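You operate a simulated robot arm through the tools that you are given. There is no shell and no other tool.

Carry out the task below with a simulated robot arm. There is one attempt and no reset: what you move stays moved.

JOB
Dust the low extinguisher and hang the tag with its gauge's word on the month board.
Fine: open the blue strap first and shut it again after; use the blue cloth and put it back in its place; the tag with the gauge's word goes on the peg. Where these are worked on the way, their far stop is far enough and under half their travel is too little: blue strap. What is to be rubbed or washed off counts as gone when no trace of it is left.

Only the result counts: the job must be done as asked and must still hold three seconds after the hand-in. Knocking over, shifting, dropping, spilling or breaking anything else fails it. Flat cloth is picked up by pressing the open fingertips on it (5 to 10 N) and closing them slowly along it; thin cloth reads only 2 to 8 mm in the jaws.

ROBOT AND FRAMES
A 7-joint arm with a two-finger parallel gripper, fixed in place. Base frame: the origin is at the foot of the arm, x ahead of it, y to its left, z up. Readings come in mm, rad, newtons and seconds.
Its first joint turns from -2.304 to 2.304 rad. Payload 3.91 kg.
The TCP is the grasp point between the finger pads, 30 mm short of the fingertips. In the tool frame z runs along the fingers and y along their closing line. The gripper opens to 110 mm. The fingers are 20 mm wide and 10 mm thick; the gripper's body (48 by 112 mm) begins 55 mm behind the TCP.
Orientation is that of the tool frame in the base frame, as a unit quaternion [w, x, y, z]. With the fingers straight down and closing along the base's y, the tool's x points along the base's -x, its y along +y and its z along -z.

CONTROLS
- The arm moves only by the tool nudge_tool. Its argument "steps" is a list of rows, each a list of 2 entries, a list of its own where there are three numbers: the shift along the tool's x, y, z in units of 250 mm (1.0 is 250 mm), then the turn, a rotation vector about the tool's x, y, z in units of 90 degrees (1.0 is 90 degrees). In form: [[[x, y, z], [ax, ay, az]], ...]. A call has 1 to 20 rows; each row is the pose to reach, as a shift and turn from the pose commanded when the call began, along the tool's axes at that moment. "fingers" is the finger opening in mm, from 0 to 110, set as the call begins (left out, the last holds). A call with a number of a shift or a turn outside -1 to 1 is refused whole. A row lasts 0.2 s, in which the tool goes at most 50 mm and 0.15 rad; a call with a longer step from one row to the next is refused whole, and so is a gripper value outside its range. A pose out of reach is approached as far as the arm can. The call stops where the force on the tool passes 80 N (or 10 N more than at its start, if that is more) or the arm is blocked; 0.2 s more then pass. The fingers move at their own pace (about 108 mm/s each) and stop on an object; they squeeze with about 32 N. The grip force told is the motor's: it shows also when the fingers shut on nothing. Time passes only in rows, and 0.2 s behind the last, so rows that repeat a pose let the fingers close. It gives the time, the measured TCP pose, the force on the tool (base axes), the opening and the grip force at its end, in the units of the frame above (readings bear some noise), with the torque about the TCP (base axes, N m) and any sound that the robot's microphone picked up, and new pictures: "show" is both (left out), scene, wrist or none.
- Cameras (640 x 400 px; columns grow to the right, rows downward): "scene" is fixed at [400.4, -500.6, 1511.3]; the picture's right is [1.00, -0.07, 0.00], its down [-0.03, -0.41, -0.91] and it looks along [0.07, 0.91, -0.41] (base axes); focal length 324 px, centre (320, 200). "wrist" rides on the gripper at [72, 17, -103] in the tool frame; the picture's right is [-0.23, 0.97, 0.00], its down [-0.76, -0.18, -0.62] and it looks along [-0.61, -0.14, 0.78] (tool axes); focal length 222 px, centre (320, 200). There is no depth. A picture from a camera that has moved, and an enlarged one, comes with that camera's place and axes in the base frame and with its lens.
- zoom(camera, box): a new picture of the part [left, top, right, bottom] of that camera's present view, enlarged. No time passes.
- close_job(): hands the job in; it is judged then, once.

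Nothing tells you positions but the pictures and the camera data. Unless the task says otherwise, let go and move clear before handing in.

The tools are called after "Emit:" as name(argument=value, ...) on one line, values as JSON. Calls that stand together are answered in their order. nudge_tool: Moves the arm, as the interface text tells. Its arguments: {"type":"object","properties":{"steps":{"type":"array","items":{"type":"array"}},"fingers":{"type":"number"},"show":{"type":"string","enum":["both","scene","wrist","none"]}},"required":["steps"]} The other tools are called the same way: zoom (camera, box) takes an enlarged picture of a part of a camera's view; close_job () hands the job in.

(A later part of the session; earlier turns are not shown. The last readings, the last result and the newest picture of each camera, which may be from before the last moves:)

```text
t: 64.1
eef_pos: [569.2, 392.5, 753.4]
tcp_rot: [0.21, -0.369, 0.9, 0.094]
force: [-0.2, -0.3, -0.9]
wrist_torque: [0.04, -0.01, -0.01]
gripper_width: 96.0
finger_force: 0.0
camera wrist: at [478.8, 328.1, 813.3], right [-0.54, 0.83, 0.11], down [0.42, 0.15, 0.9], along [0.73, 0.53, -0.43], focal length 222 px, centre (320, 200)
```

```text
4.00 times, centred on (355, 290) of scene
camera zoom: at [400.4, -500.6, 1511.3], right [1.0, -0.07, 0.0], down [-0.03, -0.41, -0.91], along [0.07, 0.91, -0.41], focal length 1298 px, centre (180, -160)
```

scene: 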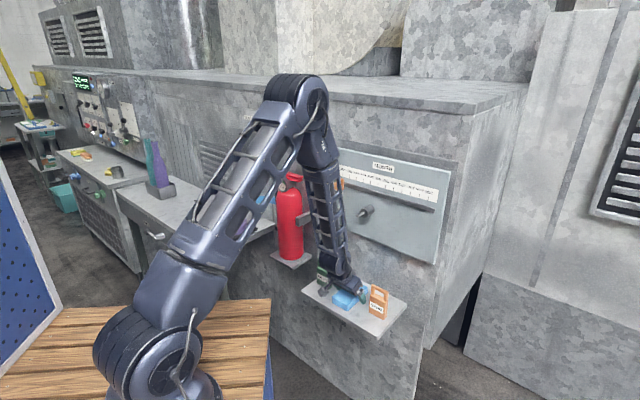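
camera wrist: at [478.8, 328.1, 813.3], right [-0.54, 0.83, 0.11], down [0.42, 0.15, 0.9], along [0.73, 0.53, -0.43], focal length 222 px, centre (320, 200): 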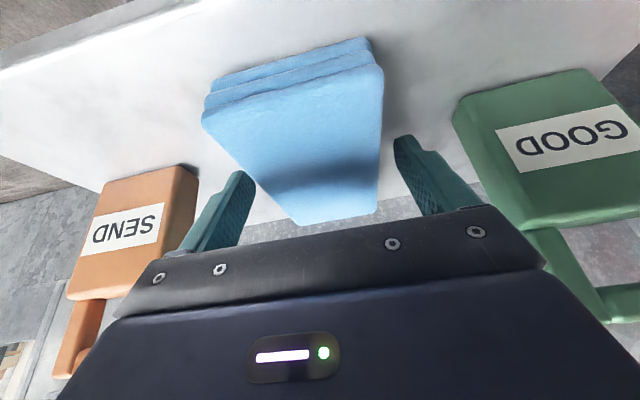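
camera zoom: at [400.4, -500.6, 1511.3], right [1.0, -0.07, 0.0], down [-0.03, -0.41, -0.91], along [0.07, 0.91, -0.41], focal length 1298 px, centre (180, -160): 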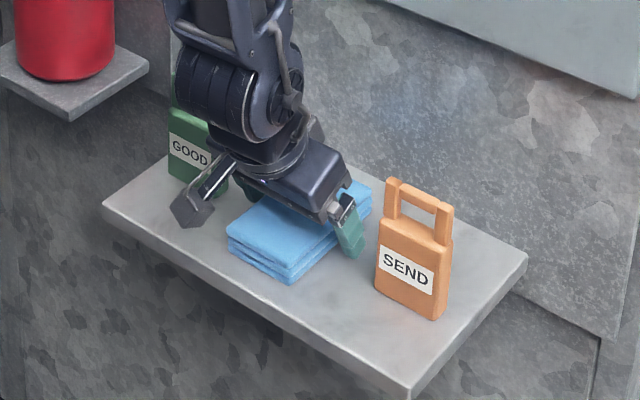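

The cloth is back in place. I lift away, then head for the open strap to push it shut with closed fingers.

Emit:
nudge_tool(steps=[[[-0.018, 0, -0.036], [0, 0, 0]], [[-0.072, 0.002, -0.143], [0, 0, 0]], [[-0.143, 0.004, -0.286], [0, 0, 0]], [[-0.215, 0.006, -0.428], [0, 0, 0]], [[-0.215, 0.006, -0.6], [0, 0, 0]], [[-0.1, 0.006, -0.7], [0, 0, 0]], [[0.05, 0.006, -0.75], [0, 0, 0]], [[0.1, 0.15, -0.75], [0, 0, 0]], [[0.1, 0.32, -0.75], [0, 0, 0]], [[0.1, 0.5, -0.75], [0, 0, 0]], [[0.1, 0.68, -0.75], [0, 0, 0]], [[0.1, 0.85, -0.75], [0, 0, 0]]])

Emit:
zoom(camera="scene", box=[290, 240, 420, 340])

```text
t: 66.7
eef_pos: [345.8, 468.3, 913.5]
tcp_rot: [0.21, -0.369, 0.9, 0.095]
force: [1.8, 0.5, 0.7]
wrist_torque: [0.03, 0.04, 0.02]
gripper_width: 96.0
finger_force: 0.1
camera wrist: at [255.5, 401.8, 973.4], right [-0.54, 0.83, 0.12], down [0.42, 0.15, 0.9], along [0.73, 0.53, -0.43], focal length 222 px, centre (320, 200)
```

scene: 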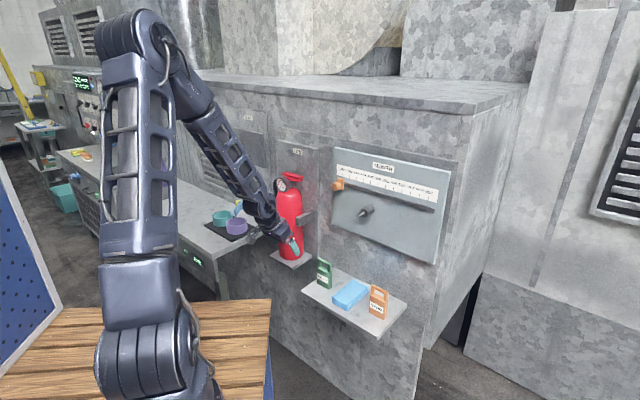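
wrist: 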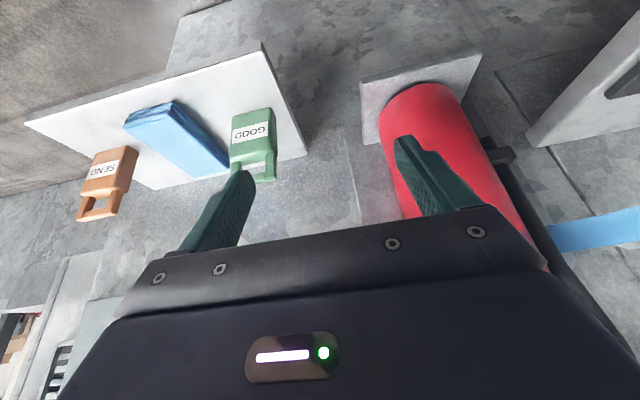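

```text
4.00 times, centred on (355, 290) of scene
camera zoom: at [400.4, -500.6, 1511.3], right [1.0, -0.07, 0.0], down [-0.03, -0.41, -0.91], along [0.07, 0.91, -0.41], focal length 1298 px, centre (180, -160)
```

zoom: 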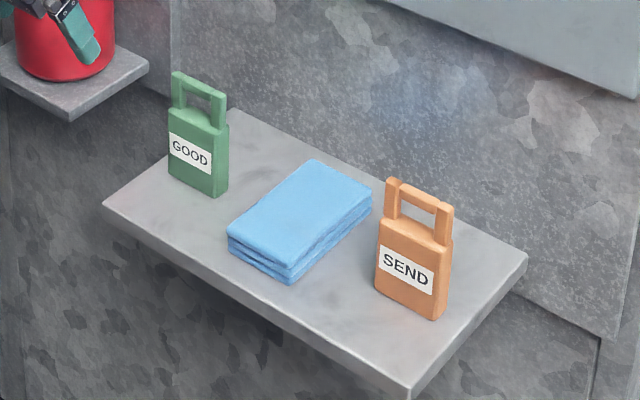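

The cloth and tags look exactly as at the start. Now I raise, close the fingers and move left above the strap level.

Emit:
nudge_tool(steps=[[[-0.078, 0.002, -0.156], [0, 0, 0]], [[-0.156, 0.004, -0.312], [0, 0, 0]], [[-0.234, 0.007, -0.468], [0, 0, 0]], [[-0.222, 0.177, -0.472], [0, 0, 0]], [[-0.21, 0.348, -0.475], [0, 0, 0]], [[-0.198, 0.518, -0.479], [0, 0, 0]], [[-0.185, 0.689, -0.482], [0, 0, 0]], [[-0.173, 0.859, -0.485], [0, 0, 0]]], fingers=0)

```text
t: 68.5
eef_pos: [184.8, 608.2, 1044.0]
tcp_rot: [0.211, -0.368, 0.901, 0.094]
force: [0.1, -0.2, 0.0]
wrist_torque: [0.01, 0.01, -0.01]
gripper_width: 0.1
finger_force: 32.2
camera wrist: at [94.3, 542.1, 1102.5], right [-0.54, 0.83, 0.12], down [0.42, 0.15, 0.9], along [0.73, 0.53, -0.43], focal length 222 px, centre (320, 200)
```

scene: 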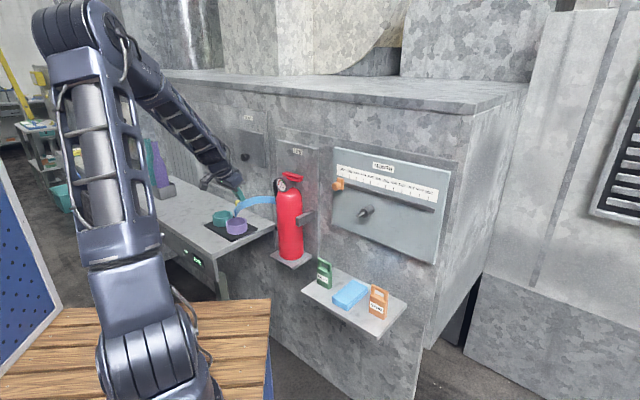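
wrist: 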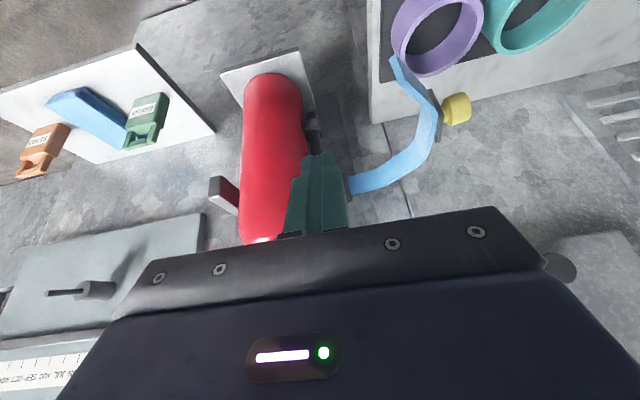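

The wrist view confirms the strap's knob, free end and hinge positions. I move over to the pocket between the knob and the wall side, turning the tool vertical.

Emit:
nudge_tool(steps=[[[-0.09, 0.116, 0.048], [0, 0.06, 0]], [[-0.184, 0.231, 0.096], [0, 0.12, 0]], [[-0.275, 0.347, 0.143], [0, 0.18, 0]], [[-0.367, 0.462, 0.191], [0, 0.24, 0]], [[-0.459, 0.578, 0.239], [0, 0.296, 0]]])

Emit:
zoom(camera="scene", box=[190, 140, 310, 260])

```text
t: 69.7
eef_pos: [173.7, 802.5, 1046.6]
tcp_rot: [-0.004, -0.381, 0.925, 0.006]
force: [0.5, -0.9, 1.7]
wrist_torque: [0.04, 0.01, -0.02]
gripper_width: 0.0
finger_force: 32.2
camera wrist: at [112.1, 764.0, 1149.6], right [-0.52, 0.85, 0.01], down [0.67, 0.4, 0.62], along [0.52, 0.33, -0.79], focal length 222 px, centre (320, 200)
```

scene: 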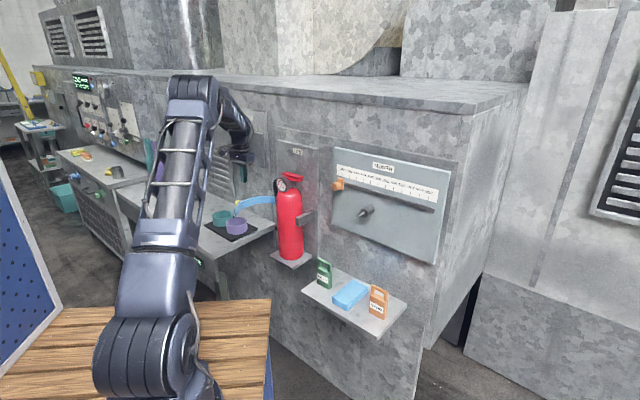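
wrist: 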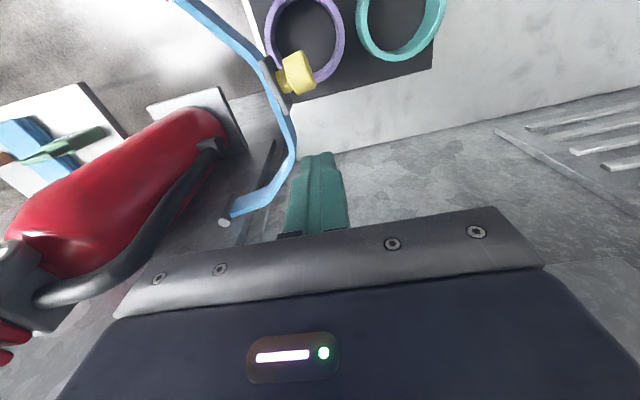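

```text
3.33 times, centred on (250, 200) of scene
camera zoom: at [400.4, -500.6, 1511.3], right [1.0, -0.07, 0.0], down [-0.03, -0.41, -0.91], along [0.07, 0.91, -0.41], focal length 1082 px, centre (553, 200)
```

zoom: 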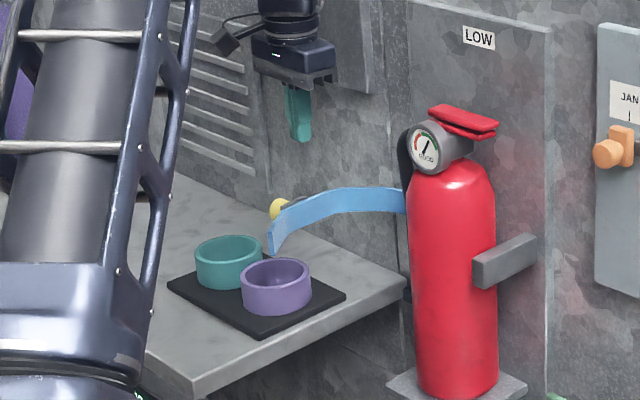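

The pocket beside the knob is clear below the fingers. I descend to strap height.

Emit:
nudge_tool(steps=[[[0, 0, 0.1], [0, 0, 0]], [[0, 0, 0.2], [0, 0, 0]], [[0, 0, 0.3], [0, 0, 0]], [[0, 0, 0.376], [0, 0, 0]]])

Emit:
zoom(camera="scene", box=[220, 170, 300, 240])

```text
t: 70.7
eef_pos: [173.4, 802.1, 949.0]
tcp_rot: [-0.003, -0.38, 0.925, 0.006]
force: [1.0, -0.1, -0.6]
wrist_torque: [0.03, 0.02, -0.02]
gripper_width: 0.0
finger_force: 31.6
camera wrist: at [110.8, 762.8, 1052.7], right [-0.52, 0.85, 0.01], down [0.67, 0.4, 0.62], along [0.52, 0.33, -0.78], focal length 222 px, centre (320, 200)
```

scene: 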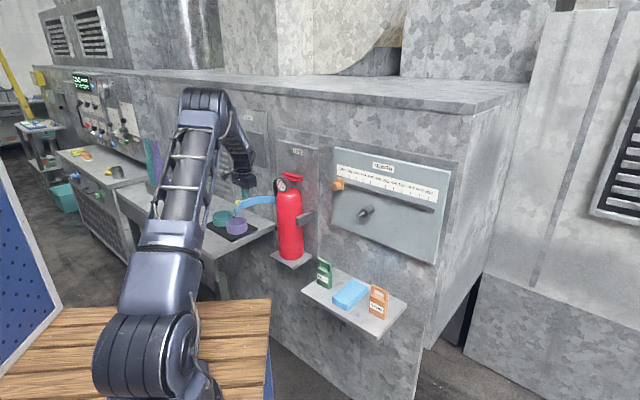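
wrist: 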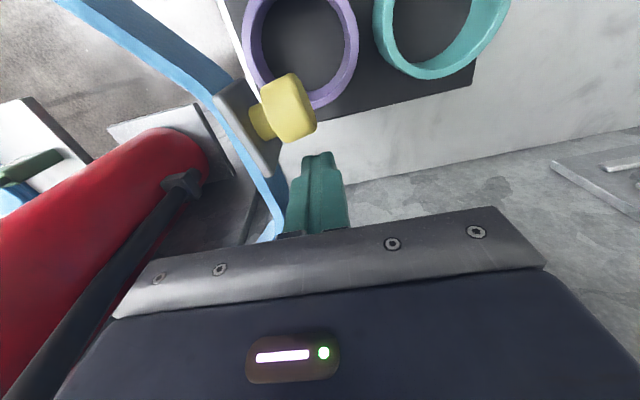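

```text
5.71 times, centred on (260, 205) of scene
camera zoom: at [400.4, -500.6, 1511.3], right [1.0, -0.07, 0.0], down [-0.03, -0.41, -0.91], along [0.07, 0.91, -0.41], focal length 1854 px, centre (663, 171)
```

zoom: 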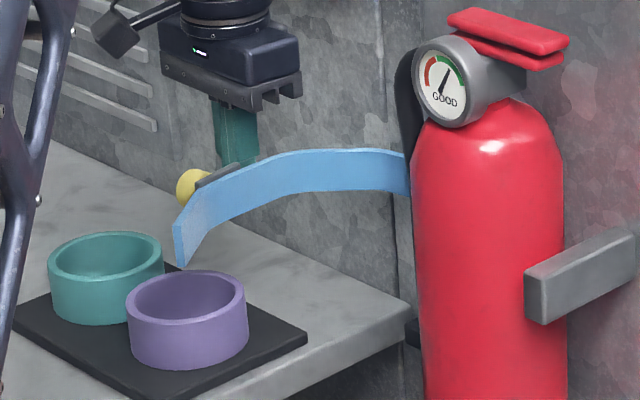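

The fingers sit in the pocket between knob and wall. I push the strap along its arc toward closed.

Emit:
nudge_tool(steps=[[[0.052, -0.036, 0], [0, 0, 0]], [[0.095, -0.069, 0], [0, 0, 0]], [[0.135, -0.106, 0], [0, 0, 0]], [[0.172, -0.147, 0], [0, 0, 0]], [[0.206, -0.19, 0], [0, 0, 0]], [[0.235, -0.236, 0], [0, 0, 0]], [[0.26, -0.285, 0], [0, 0, 0]], [[0.281, -0.336, 0], [0, 0, 0]]])

Emit:
zoom(camera="scene", box=[220, 170, 320, 240])

```text
t: 72.5
eef_pos: [183.1, 693.1, 947.7]
tcp_rot: [-0.003, -0.382, 0.924, 0.006]
force: [0.4, -0.4, -0.1]
wrist_torque: [0.02, -0.04, -0.02]
gripper_width: 0.0
finger_force: 32.2
camera wrist: at [120.0, 654.4, 1051.9], right [-0.52, 0.85, 0.01], down [0.67, 0.4, 0.62], along [0.52, 0.33, -0.78], focal length 222 px, centre (320, 200)
```

scene: 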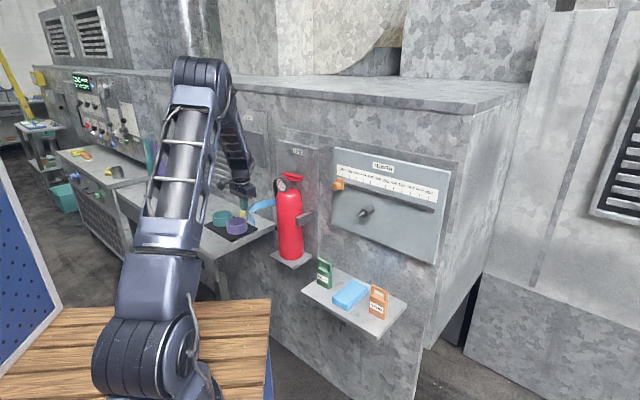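
wrist: 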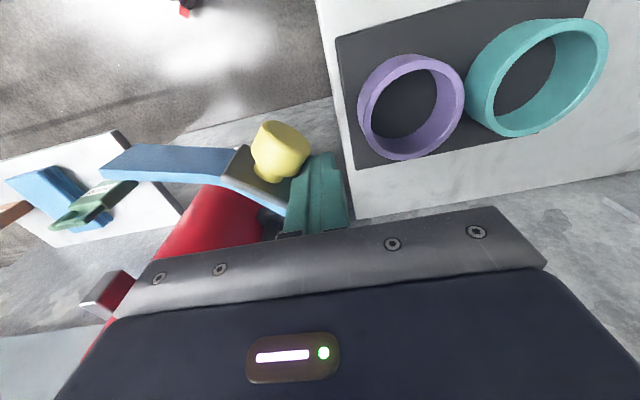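

```text
5.71 times, centred on (270, 205) of scene
camera zoom: at [400.4, -500.6, 1511.3], right [1.0, -0.07, 0.0], down [-0.03, -0.41, -0.91], along [0.07, 0.91, -0.41], focal length 1854 px, centre (606, 171)
```

zoom: 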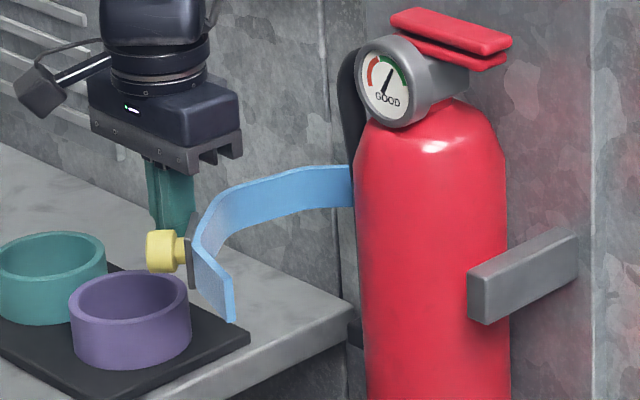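

Emit:
nudge_tool(steps=[[[0.023, -0.052, 0], [0, -0.033, 0]], [[0.041, -0.106, 0], [0, -0.067, 0]], [[0.054, -0.16, 0], [0, -0.1, 0]], [[0.063, -0.215, 0], [0, -0.133, 0]], [[0.067, -0.27, 0], [0, -0.167, 0]], [[0.06, -0.324, 0], [0, -0.167, 0]], [[0.048, -0.377, 0], [0, -0.167, 0]]])

Emit:
zoom(camera="scene", box=[220, 170, 320, 240])

```text
t: 74.1
eef_pos: [240.5, 619.3, 947.0]
tcp_rot: [0.119, -0.376, 0.917, 0.056]
force: [0.3, 0.3, 0.4]
wrist_torque: [0.02, 0.0, -0.01]
gripper_width: 0.0
finger_force: 32.2
camera wrist: at [160.6, 562.5, 1028.0], right [-0.53, 0.84, 0.07], down [0.54, 0.27, 0.8], along [0.65, 0.46, -0.6], focal length 222 px, centre (320, 200)
```

scene: 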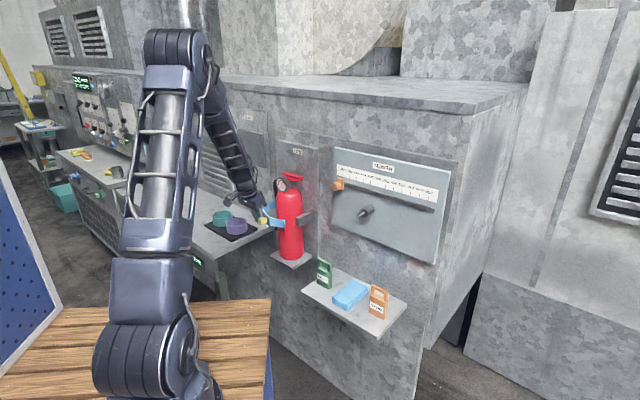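
wrist: 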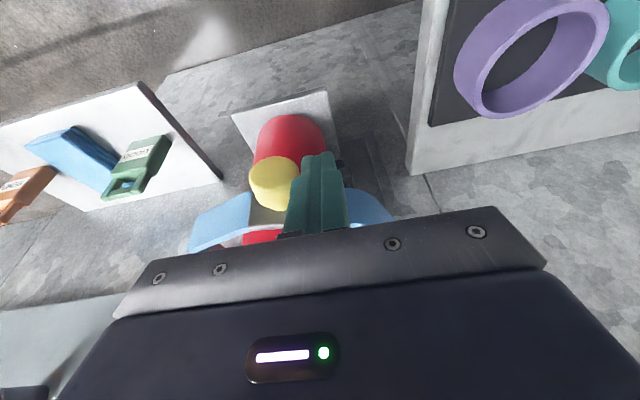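

```text
5.71 times, centred on (270, 205) of scene
camera zoom: at [400.4, -500.6, 1511.3], right [1.0, -0.07, 0.0], down [-0.03, -0.41, -0.91], along [0.07, 0.91, -0.41], focal length 1854 px, centre (606, 171)
```

zoom: 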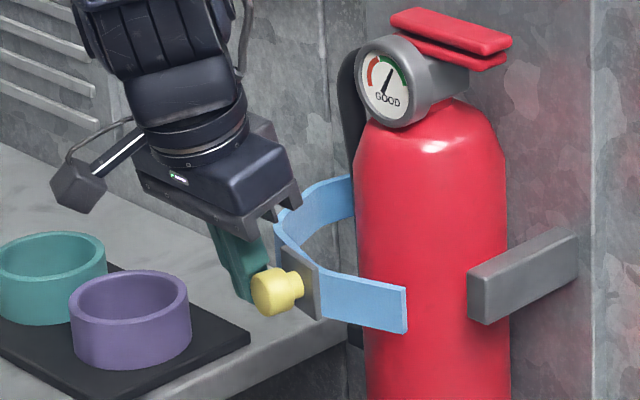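

Emit:
nudge_tool(steps=[[[-0.008, -0.026, 0.002], [0, 0, 0]], [[-0.016, -0.052, 0.004], [0, 0, 0]], [[-0.022, -0.068, 0.006], [0, 0, 0]], [[-0.028, -0.083, 0.0075], [0, 0, 0]], [[-0.032, -0.093, 0.009], [0, 0, 0]]], show="none")

Emit:
zoom(camera="scene", box=[260, 195, 320, 232])

```text
t: 75.3
eef_pos: [262.5, 608.7, 946.1]
tcp_rot: [0.118, -0.377, 0.917, 0.055]
force: [-0.5, -0.6, 0.5]
wrist_torque: [0.01, 0.01, 0.0]
gripper_width: 0.0
finger_force: 31.8
```

```text
10.67 times, centred on (290, 214) of scene
camera zoom: at [400.4, -500.6, 1511.3], right [1.0, -0.07, 0.0], down [-0.03, -0.41, -0.91], along [0.07, 0.91, -0.41], focal length 3461 px, centre (640, 56)
```

zoom: 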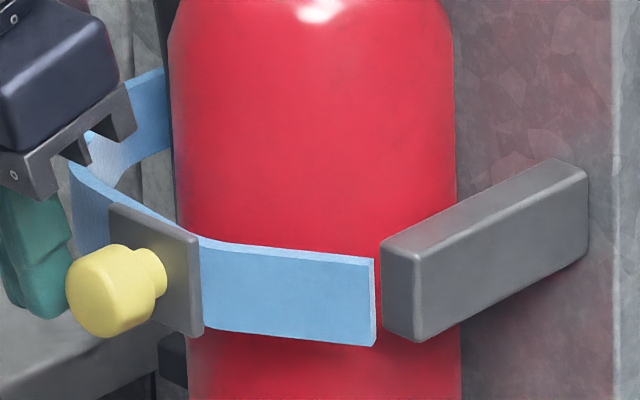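

The strap looks pixel-identical to its original shut position. I press slightly further to confirm it is at its stop.

Emit:
nudge_tool(steps=[[[-0.005, -0.012, 0.0015], [0, 0, 0]], [[-0.01, -0.024, 0.003], [0, 0, 0]]], show="none")

Emit:
zoom(camera="scene", box=[260, 195, 320, 232])

```text
t: 75.9
eef_pos: [269.3, 604.9, 946.6]
tcp_rot: [0.118, -0.377, 0.917, 0.056]
force: [0.1, -0.7, 0.0]
wrist_torque: [0.02, -0.01, -0.02]
gripper_width: 0.0
finger_force: 31.8
```

```text
10.67 times, centred on (290, 214) of scene
camera zoom: at [400.4, -500.6, 1511.3], right [1.0, -0.07, 0.0], down [-0.03, -0.41, -0.91], along [0.07, 0.91, -0.41], focal length 3461 px, centre (640, 56)
```

zoom: 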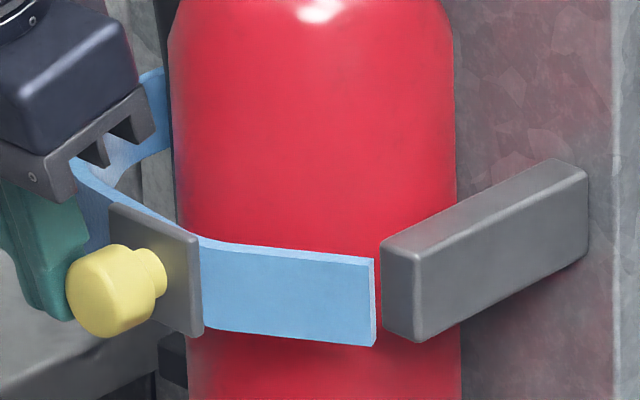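

Emit:
nudge_tool(steps=[[[-0.005, -0.012, 0.0015], [0, 0, 0]], [[-0.009, -0.02, 0.0025], [0, 0, 0]]], show="none")

```text
t: 76.5
eef_pos: [273.6, 604.0, 946.9]
tcp_rot: [0.118, -0.377, 0.917, 0.057]
force: [-7.0, 3.2, 1.3]
wrist_torque: [-0.04, -0.01, -0.08]
gripper_width: 0.0
finger_force: 32.4
```

The strap is shut against its stop (7 N reaction). I back the fingers out and move over toward the green tag, tilting the tool up and opening the fingers.

Emit:
nudge_tool(steps=[[[0, 0.04, 0], [0, 0, 0]], [[0, 0.08, 0], [0, 0, 0]], [[0.135, 0.08, -0.036], [0, 0, 0]], [[0.27, 0.08, -0.073], [0, 0, 0]], [[0.255, 0.08, -0.13], [0, 0, 0]], [[0.239, -0.09, -0.189], [0, -0.08, 0]], [[0.239, -0.26, -0.189], [0, -0.16, 0]], [[0.239, -0.43, -0.189], [0, -0.24, 0]], [[0.239, -0.6, -0.189], [0, -0.32, 0]], [[0.239, -0.77, -0.189], [0, -0.4, 0]]])

Emit:
zoom(camera="scene", box=[250, 160, 330, 280])

```text
t: 78.7
eef_pos: [361.0, 419.7, 975.4]
tcp_rot: [0.396, -0.344, 0.835, 0.17]
force: [0.8, -0.1, 0.8]
wrist_torque: [0.03, 0.02, 0.04]
gripper_width: 0.2
finger_force: 32.5
camera wrist: at [258.9, 343.5, 984.2], right [-0.59, 0.79, 0.19], down [0.13, -0.14, 0.98], along [0.8, 0.6, -0.02], focal length 222 px, centre (320, 200)
```

scene: 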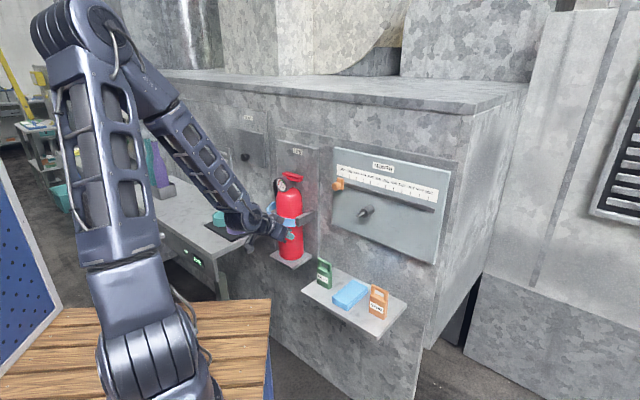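
wrist: 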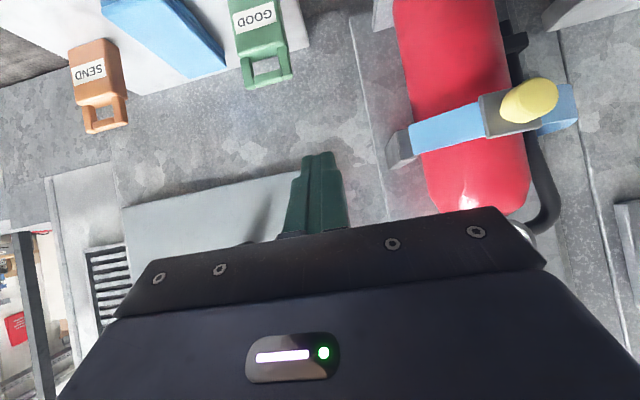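

```text
3.33 times, centred on (290, 220) of scene
camera zoom: at [400.4, -500.6, 1511.3], right [1.0, -0.07, 0.0], down [-0.03, -0.41, -0.91], along [0.07, 0.91, -0.41], focal length 1082 px, centre (420, 133)
```

zoom: 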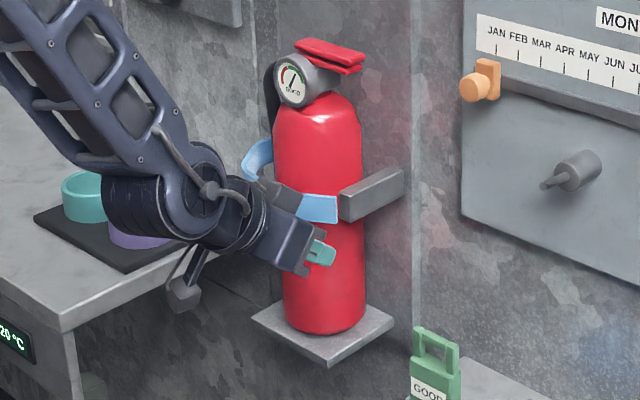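

The strap is shut. I zoom on the GOOD tag to measure it.

Emit:
zoom(camera="wrist", box=[210, 0, 310, 100])

Emit:
zoom(camera="scene", box=[310, 250, 350, 295])

```text
4.00 times, centred on (260, 50) of wrist
camera zoom: at [258.9, 343.5, 984.2], right [-0.59, 0.79, 0.19], down [0.13, -0.14, 0.98], along [0.8, 0.6, -0.02], focal length 888 px, centre (560, 800)
```

zoom: 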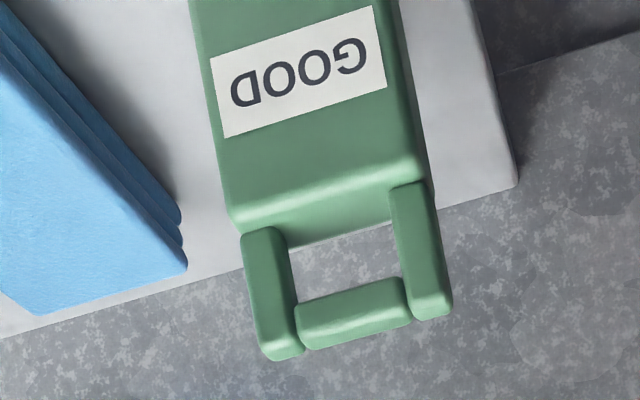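

```text
8.89 times, centred on (330, 272) of scene
camera zoom: at [400.4, -500.6, 1511.3], right [1.0, -0.07, 0.0], down [-0.03, -0.41, -0.91], along [0.07, 0.91, -0.41], focal length 2884 px, centre (231, -444)
```

zoom: 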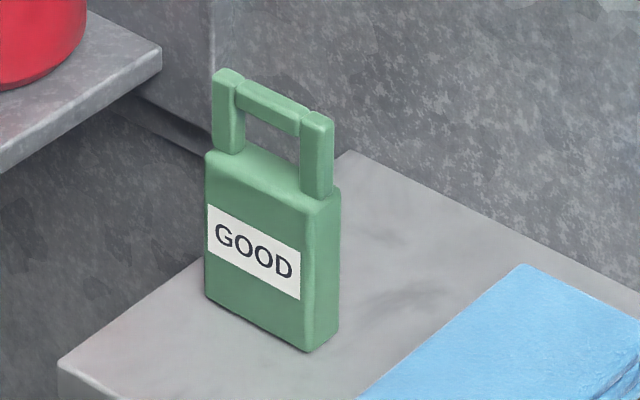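

The tag spans e=-21..36, front at n≈673, body 719–791, with the window up to about 822. I move to a pre-grasp pose in front of it, 30° below level.

Emit:
nudge_tool(steps=[[[0.085, -0.041, 0.093], [0, -0.02, 0]], [[0.17, -0.082, 0.186], [0, -0.04, 0]], [[0.256, -0.124, 0.278], [0, -0.06, 0]], [[0.341, -0.165, 0.371], [0, -0.08, 0]], [[0.426, -0.206, 0.464], [0, -0.1, 0]]], fingers=90)

Emit:
zoom(camera="scene", box=[270, 220, 400, 320])

```text
t: 79.9
eef_pos: [411.5, 398.9, 818.1]
tcp_rot: [0.46, -0.327, 0.802, 0.196]
force: [-0.7, 0.3, 0.5]
wrist_torque: [0.01, 0.01, 0.02]
gripper_width: 90.1
finger_force: 0.1
camera wrist: at [309.8, 323.6, 806.7], right [-0.6, 0.77, 0.21], down [0.02, -0.25, 0.97], along [0.8, 0.59, 0.13], focal length 222 px, centre (320, 200)
```

scene: 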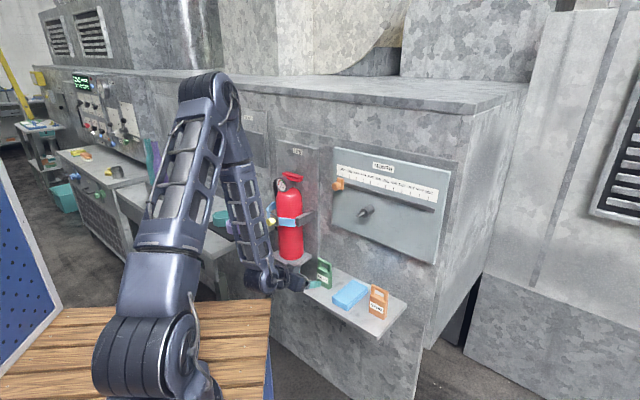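
wrist: 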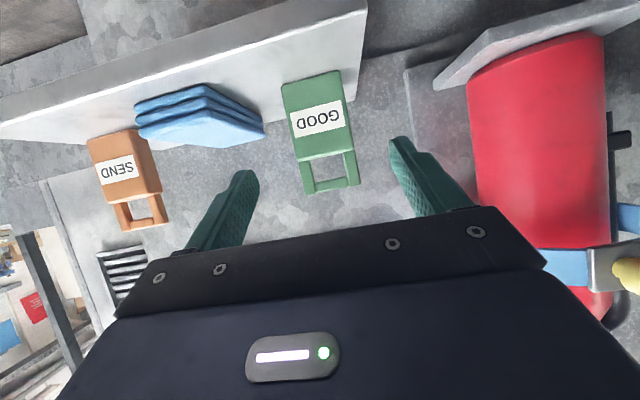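

```text
4.00 times, centred on (335, 270) of scene
camera zoom: at [400.4, -500.6, 1511.3], right [1.0, -0.07, 0.0], down [-0.03, -0.41, -0.91], along [0.07, 0.91, -0.41], focal length 1298 px, centre (260, -80)
```

zoom: 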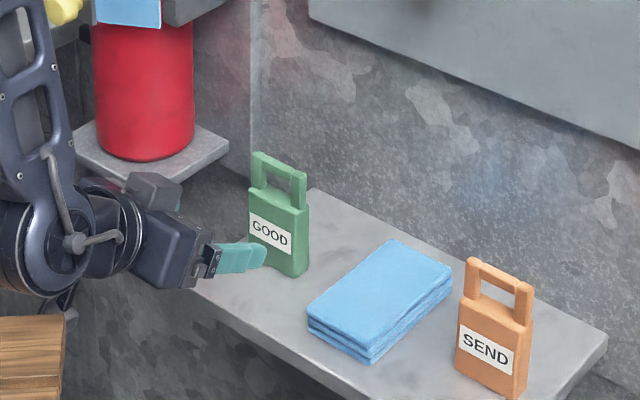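

Well aligned (tag centre e≈9). I slide the fingers in around the tag's body.

Emit:
nudge_tool(steps=[[[-0.001, 0, 0.1], [0, 0, 0]], [[-0.003, -0.001, 0.2], [0, 0, 0]], [[-0.005, -0.001, 0.3], [0, 0, 0]], [[-0.006, -0.002, 0.38], [0, 0, 0]], [[-0.007, -0.002, 0.442], [0, 0, 0]]])

Emit:
zoom(camera="scene", box=[270, 220, 400, 320])

```text
t: 81.1
eef_pos: [479.6, 467.3, 764.7]
tcp_rot: [0.46, -0.327, 0.802, 0.196]
force: [-0.1, -0.3, -0.8]
wrist_torque: [-0.03, -0.02, 0.0]
gripper_width: 90.0
finger_force: 0.1
camera wrist: at [377.8, 391.6, 753.6], right [-0.6, 0.77, 0.21], down [0.02, -0.25, 0.97], along [0.8, 0.59, 0.13], focal length 222 px, centre (320, 200)
```

scene: 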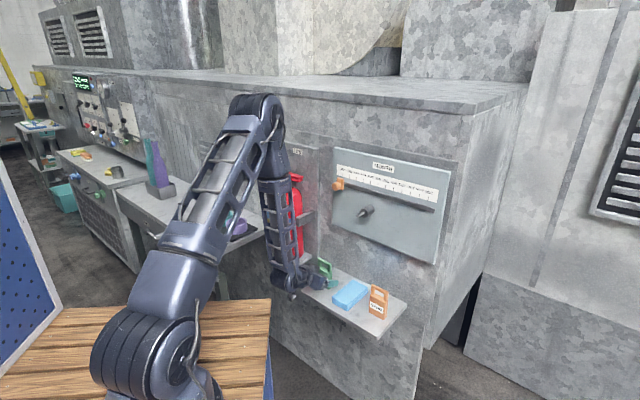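
wrist: 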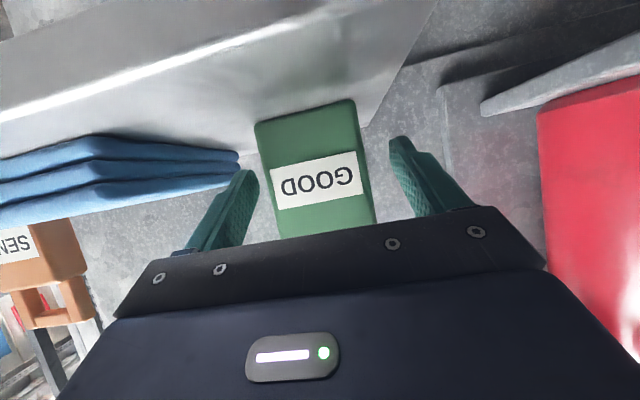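

```text
4.00 times, centred on (335, 270) of scene
camera zoom: at [400.4, -500.6, 1511.3], right [1.0, -0.07, 0.0], down [-0.03, -0.41, -0.91], along [0.07, 0.91, -0.41], focal length 1298 px, centre (260, -80)
```

zoom: 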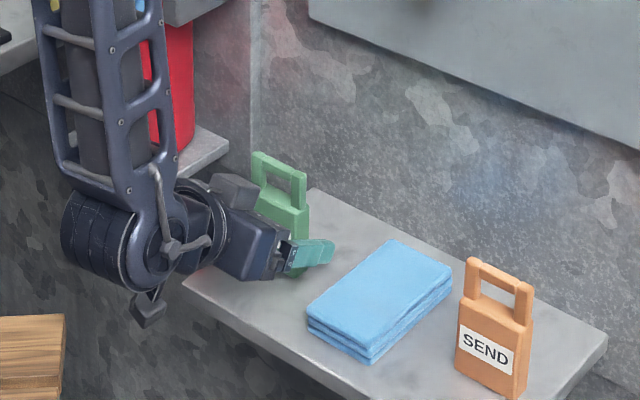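

In position. I close on the tag.

Emit:
nudge_tool(steps=[[[0, 0, 0], [0, 0, 0]]], fingers=62, show="none")

Emit:
nudge_tool(steps=[[[0, 0, 0], [0, 0, 0]], [[0, 0, 0], [0, 0, 0]]], fingers=48)

Emit:
zoom(camera="scene", box=[270, 220, 400, 320])

```text
t: 81.5
eef_pos: [478.3, 466.5, 763.5]
tcp_rot: [0.46, -0.327, 0.802, 0.196]
force: [-0.3, 1.0, 0.5]
wrist_torque: [0.0, 0.0, 0.02]
gripper_width: 62.2
finger_force: 0.1
```

```text
t: 82.1
eef_pos: [478.1, 466.5, 765.2]
tcp_rot: [0.461, -0.327, 0.802, 0.197]
force: [0.9, 0.5, 2.2]
wrist_torque: [-0.01, -0.11, 0.03]
gripper_width: 59.1
finger_force: 31.9
camera wrist: at [377.9, 391.3, 753.8], right [-0.6, 0.77, 0.21], down [0.02, -0.25, 0.97], along [0.8, 0.59, 0.13], focal length 222 px, centre (320, 200)
```

scene: 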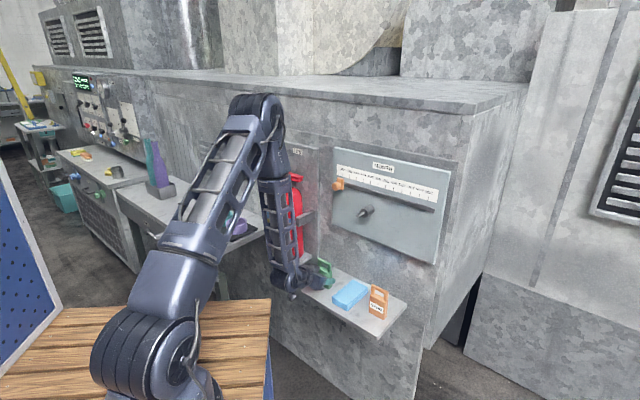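
wrist: 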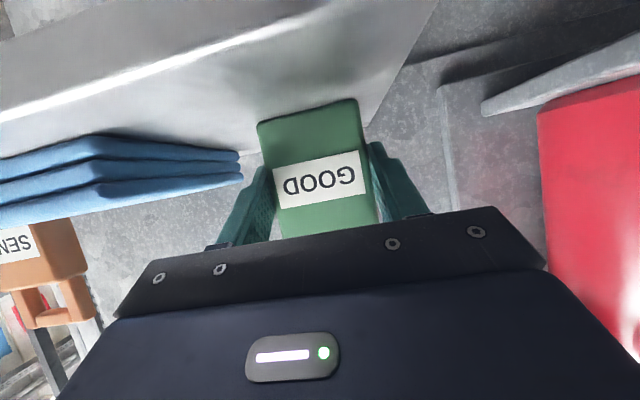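

```text
4.00 times, centred on (335, 270) of scene
camera zoom: at [400.4, -500.6, 1511.3], right [1.0, -0.07, 0.0], down [-0.03, -0.41, -0.91], along [0.07, 0.91, -0.41], focal length 1298 px, centre (260, -80)
```

zoom: 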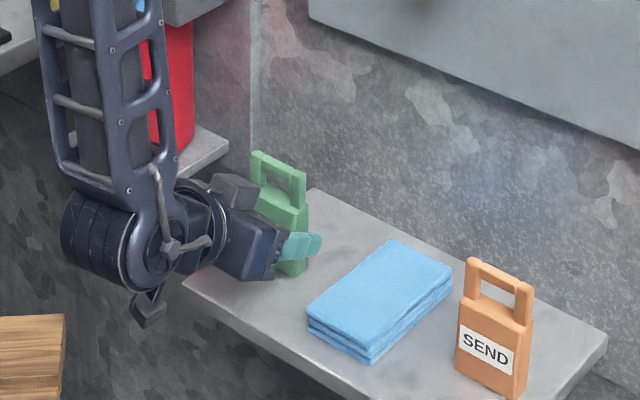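

The tag is gripped (59 mm). I lift it, back a little from the wall, and carry it up to in front of the peg.

Emit:
nudge_tool(steps=[[[-0.052, 0, -0.03], [0, 0, 0]], [[-0.173, 0.003, -0.1], [0, 0, 0]], [[-0.312, 0.005, -0.18], [0, 0, 0]], [[-0.468, 0.007, -0.27], [0, 0, 0]], [[-0.6, 0.01, -0.402], [0, 0, 0]], [[-0.712, 0.012, -0.527], [0, 0, 0]], [[-0.714, -0.168, -0.528], [0, 0, 0]], [[-0.716, -0.348, -0.529], [0, 0, 0]], [[-0.77, -0.455, -0.559], [0, 0, 0]]])

Emit:
zoom(camera="scene", box=[310, 170, 420, 270])

Emit:
zoom(camera="wrist", box=[200, 80, 440, 240])

```text
t: 84.1
eef_pos: [545.7, 364.9, 998.6]
tcp_rot: [0.46, -0.327, 0.802, 0.196]
force: [0.3, 1.0, -1.5]
wrist_torque: [-0.01, -0.03, -0.02]
gripper_width: 59.0
finger_force: 31.8
camera wrist: at [443.1, 289.6, 987.0], right [-0.6, 0.77, 0.21], down [0.02, -0.25, 0.97], along [0.8, 0.59, 0.13], focal length 222 px, centre (320, 200)
```

scene: 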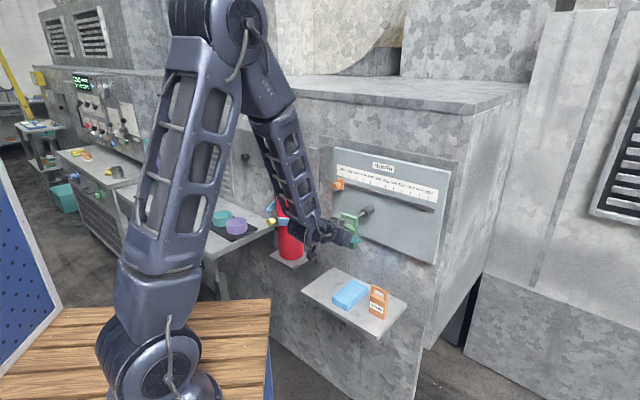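
wrist: 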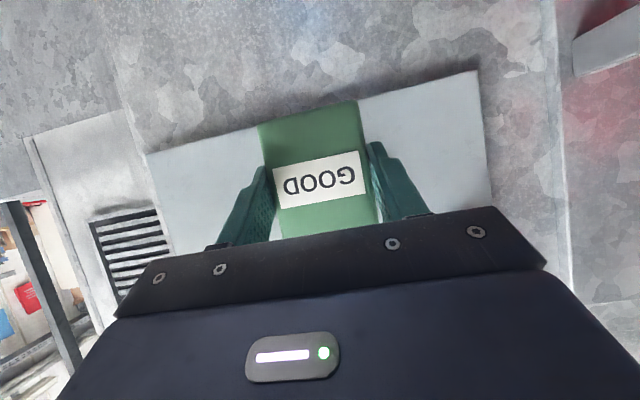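

```text
4.00 times, centred on (365, 220) of scene
camera zoom: at [400.4, -500.6, 1511.3], right [1.0, -0.07, 0.0], down [-0.03, -0.41, -0.91], along [0.07, 0.91, -0.41], focal length 1298 px, centre (140, 120)
```

zoom: 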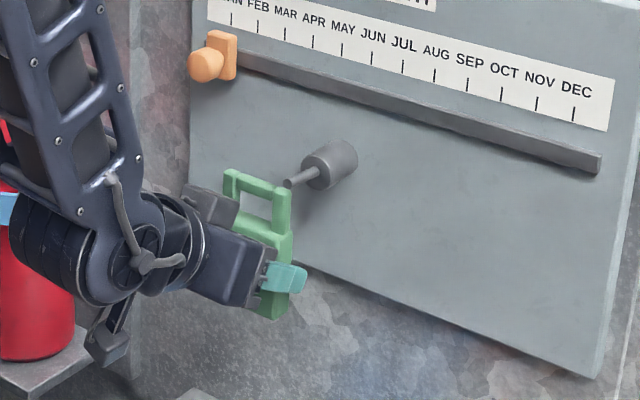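

```text
2.50 times, centred on (320, 160) of wrist
camera zoom: at [443.1, 289.6, 987.0], right [-0.6, 0.77, 0.21], down [0.02, -0.25, 0.97], along [0.8, 0.59, 0.13], focal length 555 px, centre (320, 300)
```

zoom: 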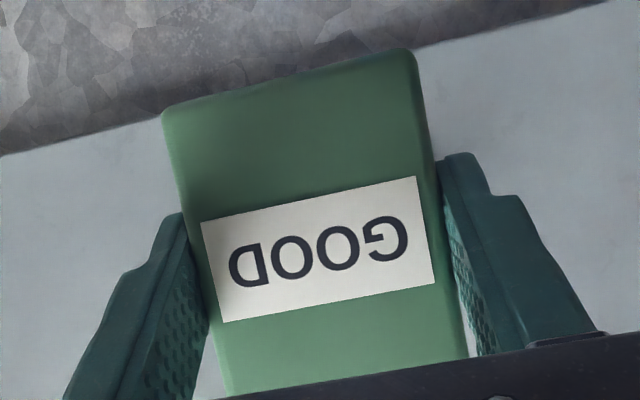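

The window and peg line up as computed. I advance partway and check.

Emit:
nudge_tool(steps=[[[-0.024, 0.004, 0.042], [0, 0, 0]], [[-0.05, 0.008, 0.087], [0, 0, 0]], [[-0.08, 0.009, 0.139], [0, 0, 0]]], show="none")

Emit:
zoom(camera="scene", box=[330, 180, 390, 225])

```text
t: 84.9
eef_pos: [571.4, 396.6, 998.9]
tcp_rot: [0.459, -0.327, 0.803, 0.196]
force: [-0.4, -0.2, -0.5]
wrist_torque: [-0.03, 0.02, -0.01]
gripper_width: 59.1
finger_force: 31.9
```

```text
8.89 times, centred on (360, 202) of scene
camera zoom: at [400.4, -500.6, 1511.3], right [1.0, -0.07, 0.0], down [-0.03, -0.41, -0.91], along [0.07, 0.91, -0.41], focal length 2884 px, centre (-36, 178)
```

zoom: 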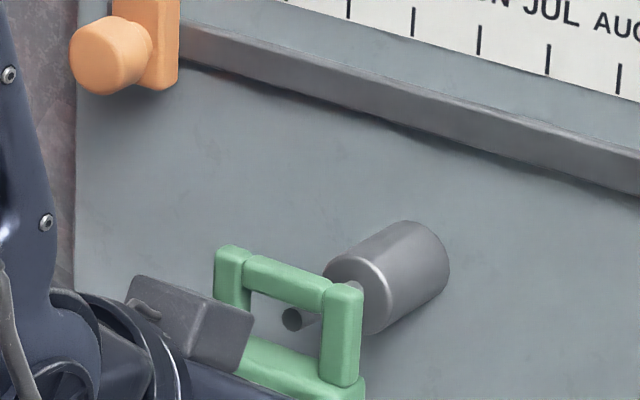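

The peg tip shows inside the window. I push on farther onto the peg.

Emit:
nudge_tool(steps=[[[-0.014, 0, 0.024], [0, 0, 0]], [[-0.028, 0, 0.048], [0, 0, 0]], [[-0.042, 0, 0.073], [0, 0, 0]], [[-0.054, 0, 0.094], [0, 0, 0]]], show="wrist")

Emit:
zoom(camera="scene", box=[330, 180, 390, 225])

```text
t: 85.9
eef_pos: [591.1, 415.5, 998.9]
tcp_rot: [0.461, -0.327, 0.801, 0.196]
force: [-0.3, -0.6, -0.2]
wrist_torque: [0.0, 0.03, 0.03]
gripper_width: 59.0
finger_force: 32.4
camera wrist: at [489.1, 339.6, 987.5], right [-0.6, 0.77, 0.21], down [0.02, -0.25, 0.97], along [0.8, 0.59, 0.13], focal length 222 px, centre (320, 200)
```

wrist: 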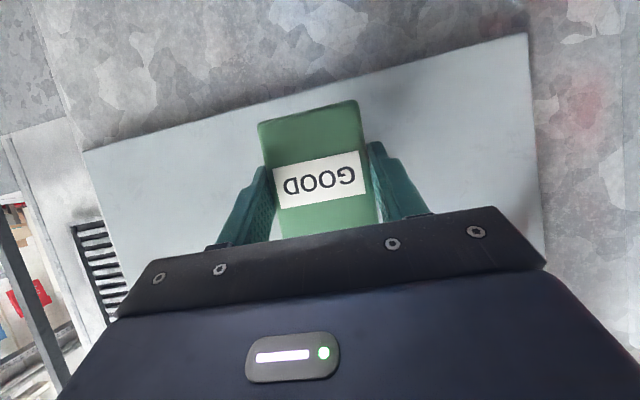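

```text
8.89 times, centred on (360, 202) of scene
camera zoom: at [400.4, -500.6, 1511.3], right [1.0, -0.07, 0.0], down [-0.03, -0.41, -0.91], along [0.07, 0.91, -0.41], focal length 2884 px, centre (-36, 178)
```

zoom: 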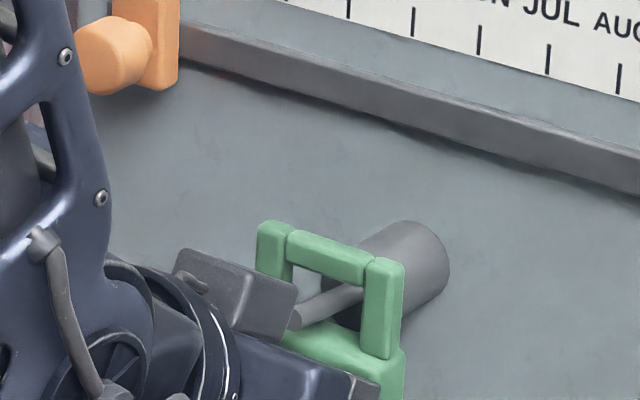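

The peg is well through the window. Now I lower until the tag's bar rests on the peg.

Emit:
nudge_tool(steps=[[[0.017, 0, 0.01], [0, 0, 0]], [[0.031, 0, 0.018], [0, 0, 0]]], show="none")

Emit:
nudge_tool(steps=[[[0.006, 0, 0.0035], [0, 0, 0]]], show="none")

```text
t: 86.5
eef_pos: [591.1, 415.2, 990.6]
tcp_rot: [0.461, -0.327, 0.801, 0.197]
force: [0.5, 0.5, 13.5]
wrist_torque: [0.07, -0.06, 0.0]
gripper_width: 59.1
finger_force: 31.4
```

```text
t: 86.9
eef_pos: [591.7, 416.3, 989.8]
tcp_rot: [0.461, -0.327, 0.801, 0.197]
force: [0.9, 1.6, 25.9]
wrist_torque: [0.01, -0.06, 0.06]
gripper_width: 59.4
finger_force: 31.0
```

The bar rests on the peg (upward force). I ease the load a touch, check, then release.

Emit:
nudge_tool(steps=[[[-0.006, 0, -0.0035], [0, 0, 0]]], show="none")

Emit:
zoom(camera="scene", box=[330, 180, 390, 225])

```text
t: 87.3
eef_pos: [591.4, 415.6, 989.3]
tcp_rot: [0.459, -0.327, 0.803, 0.195]
force: [3.0, 4.6, 13.1]
wrist_torque: [-0.15, 0.1, 0.03]
gripper_width: 59.4
finger_force: 32.3
```

```text
8.89 times, centred on (360, 202) of scene
camera zoom: at [400.4, -500.6, 1511.3], right [1.0, -0.07, 0.0], down [-0.03, -0.41, -0.91], along [0.07, 0.91, -0.41], focal length 2884 px, centre (-36, 178)
```

zoom: 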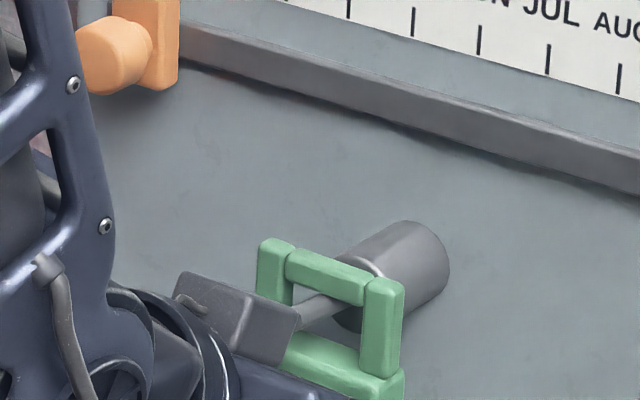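

The bar is seated on the peg. I open the fingers and back straight out.

Emit:
nudge_tool(steps=[[[0, 0, 0], [0, 0, 0]], [[0, 0, 0], [0, 0, 0]]], fingers=92, show="none")

Emit:
zoom(camera="scene", box=[310, 170, 420, 270])

```text
t: 87.9
eef_pos: [591.8, 415.1, 989.8]
tcp_rot: [0.459, -0.327, 0.803, 0.196]
force: [0.8, 0.0, 0.1]
wrist_torque: [0.0, -0.01, -0.01]
gripper_width: 91.8
finger_force: 0.0
```

```text
4.00 times, centred on (365, 220) of scene
camera zoom: at [400.4, -500.6, 1511.3], right [1.0, -0.07, 0.0], down [-0.03, -0.41, -0.91], along [0.07, 0.91, -0.41], focal length 1298 px, centre (140, 120)
```

zoom: 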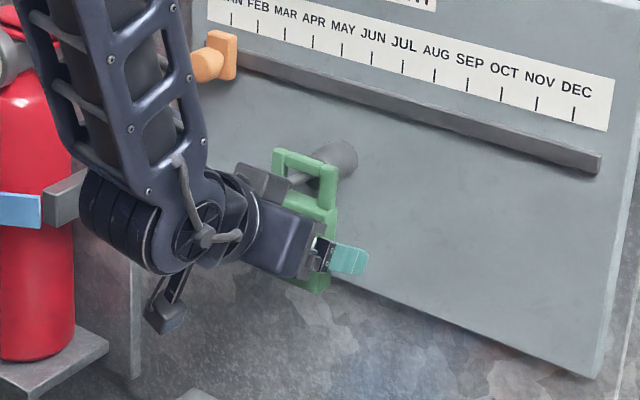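

Emit:
nudge_tool(steps=[[[0.03, 0, -0.052], [0, 0, 0]], [[0.08, 0, -0.139], [0, 0, 0]], [[0.14, 0, -0.243], [0, 0, 0]], [[0.2, 0, -0.346], [0, 0, 0]], [[0.24, 0, -0.416], [0, 0, 0]]])

Emit:
zoom(camera="scene", box=[310, 170, 420, 270])

```text
t: 89.1
eef_pos: [512.4, 337.6, 990.5]
tcp_rot: [0.459, -0.327, 0.802, 0.196]
force: [0.3, -0.2, 0.2]
wrist_torque: [-0.01, 0.01, 0.04]
gripper_width: 92.0
finger_force: 0.0
out of reach, approached as far as the arm can: row 5
camera wrist: at [411.3, 261.9, 980.0], right [-0.6, 0.77, 0.21], down [0.02, -0.25, 0.97], along [0.8, 0.59, 0.13], focal length 222 px, centre (320, 200)
```

scene: 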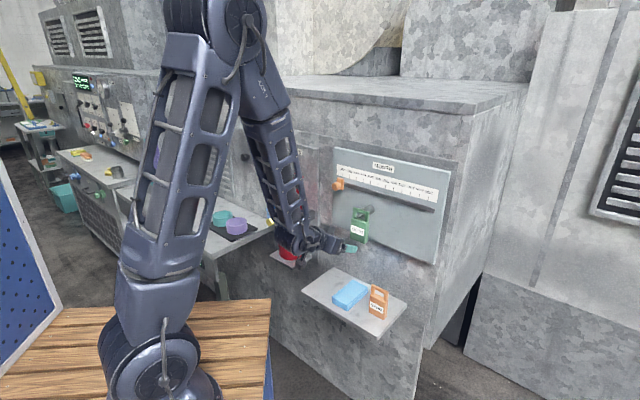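
wrist: 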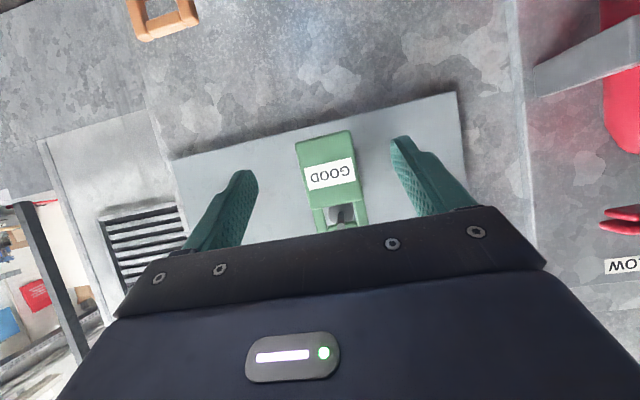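

```text
4.00 times, centred on (365, 220) of scene
camera zoom: at [400.4, -500.6, 1511.3], right [1.0, -0.07, 0.0], down [-0.03, -0.41, -0.91], along [0.07, 0.91, -0.41], focal length 1298 px, centre (140, 120)
```

zoom: 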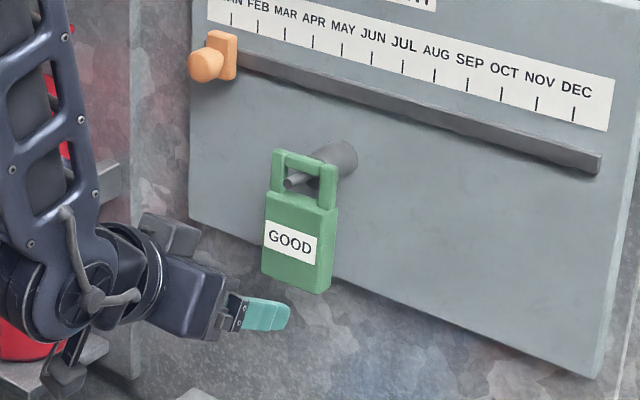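

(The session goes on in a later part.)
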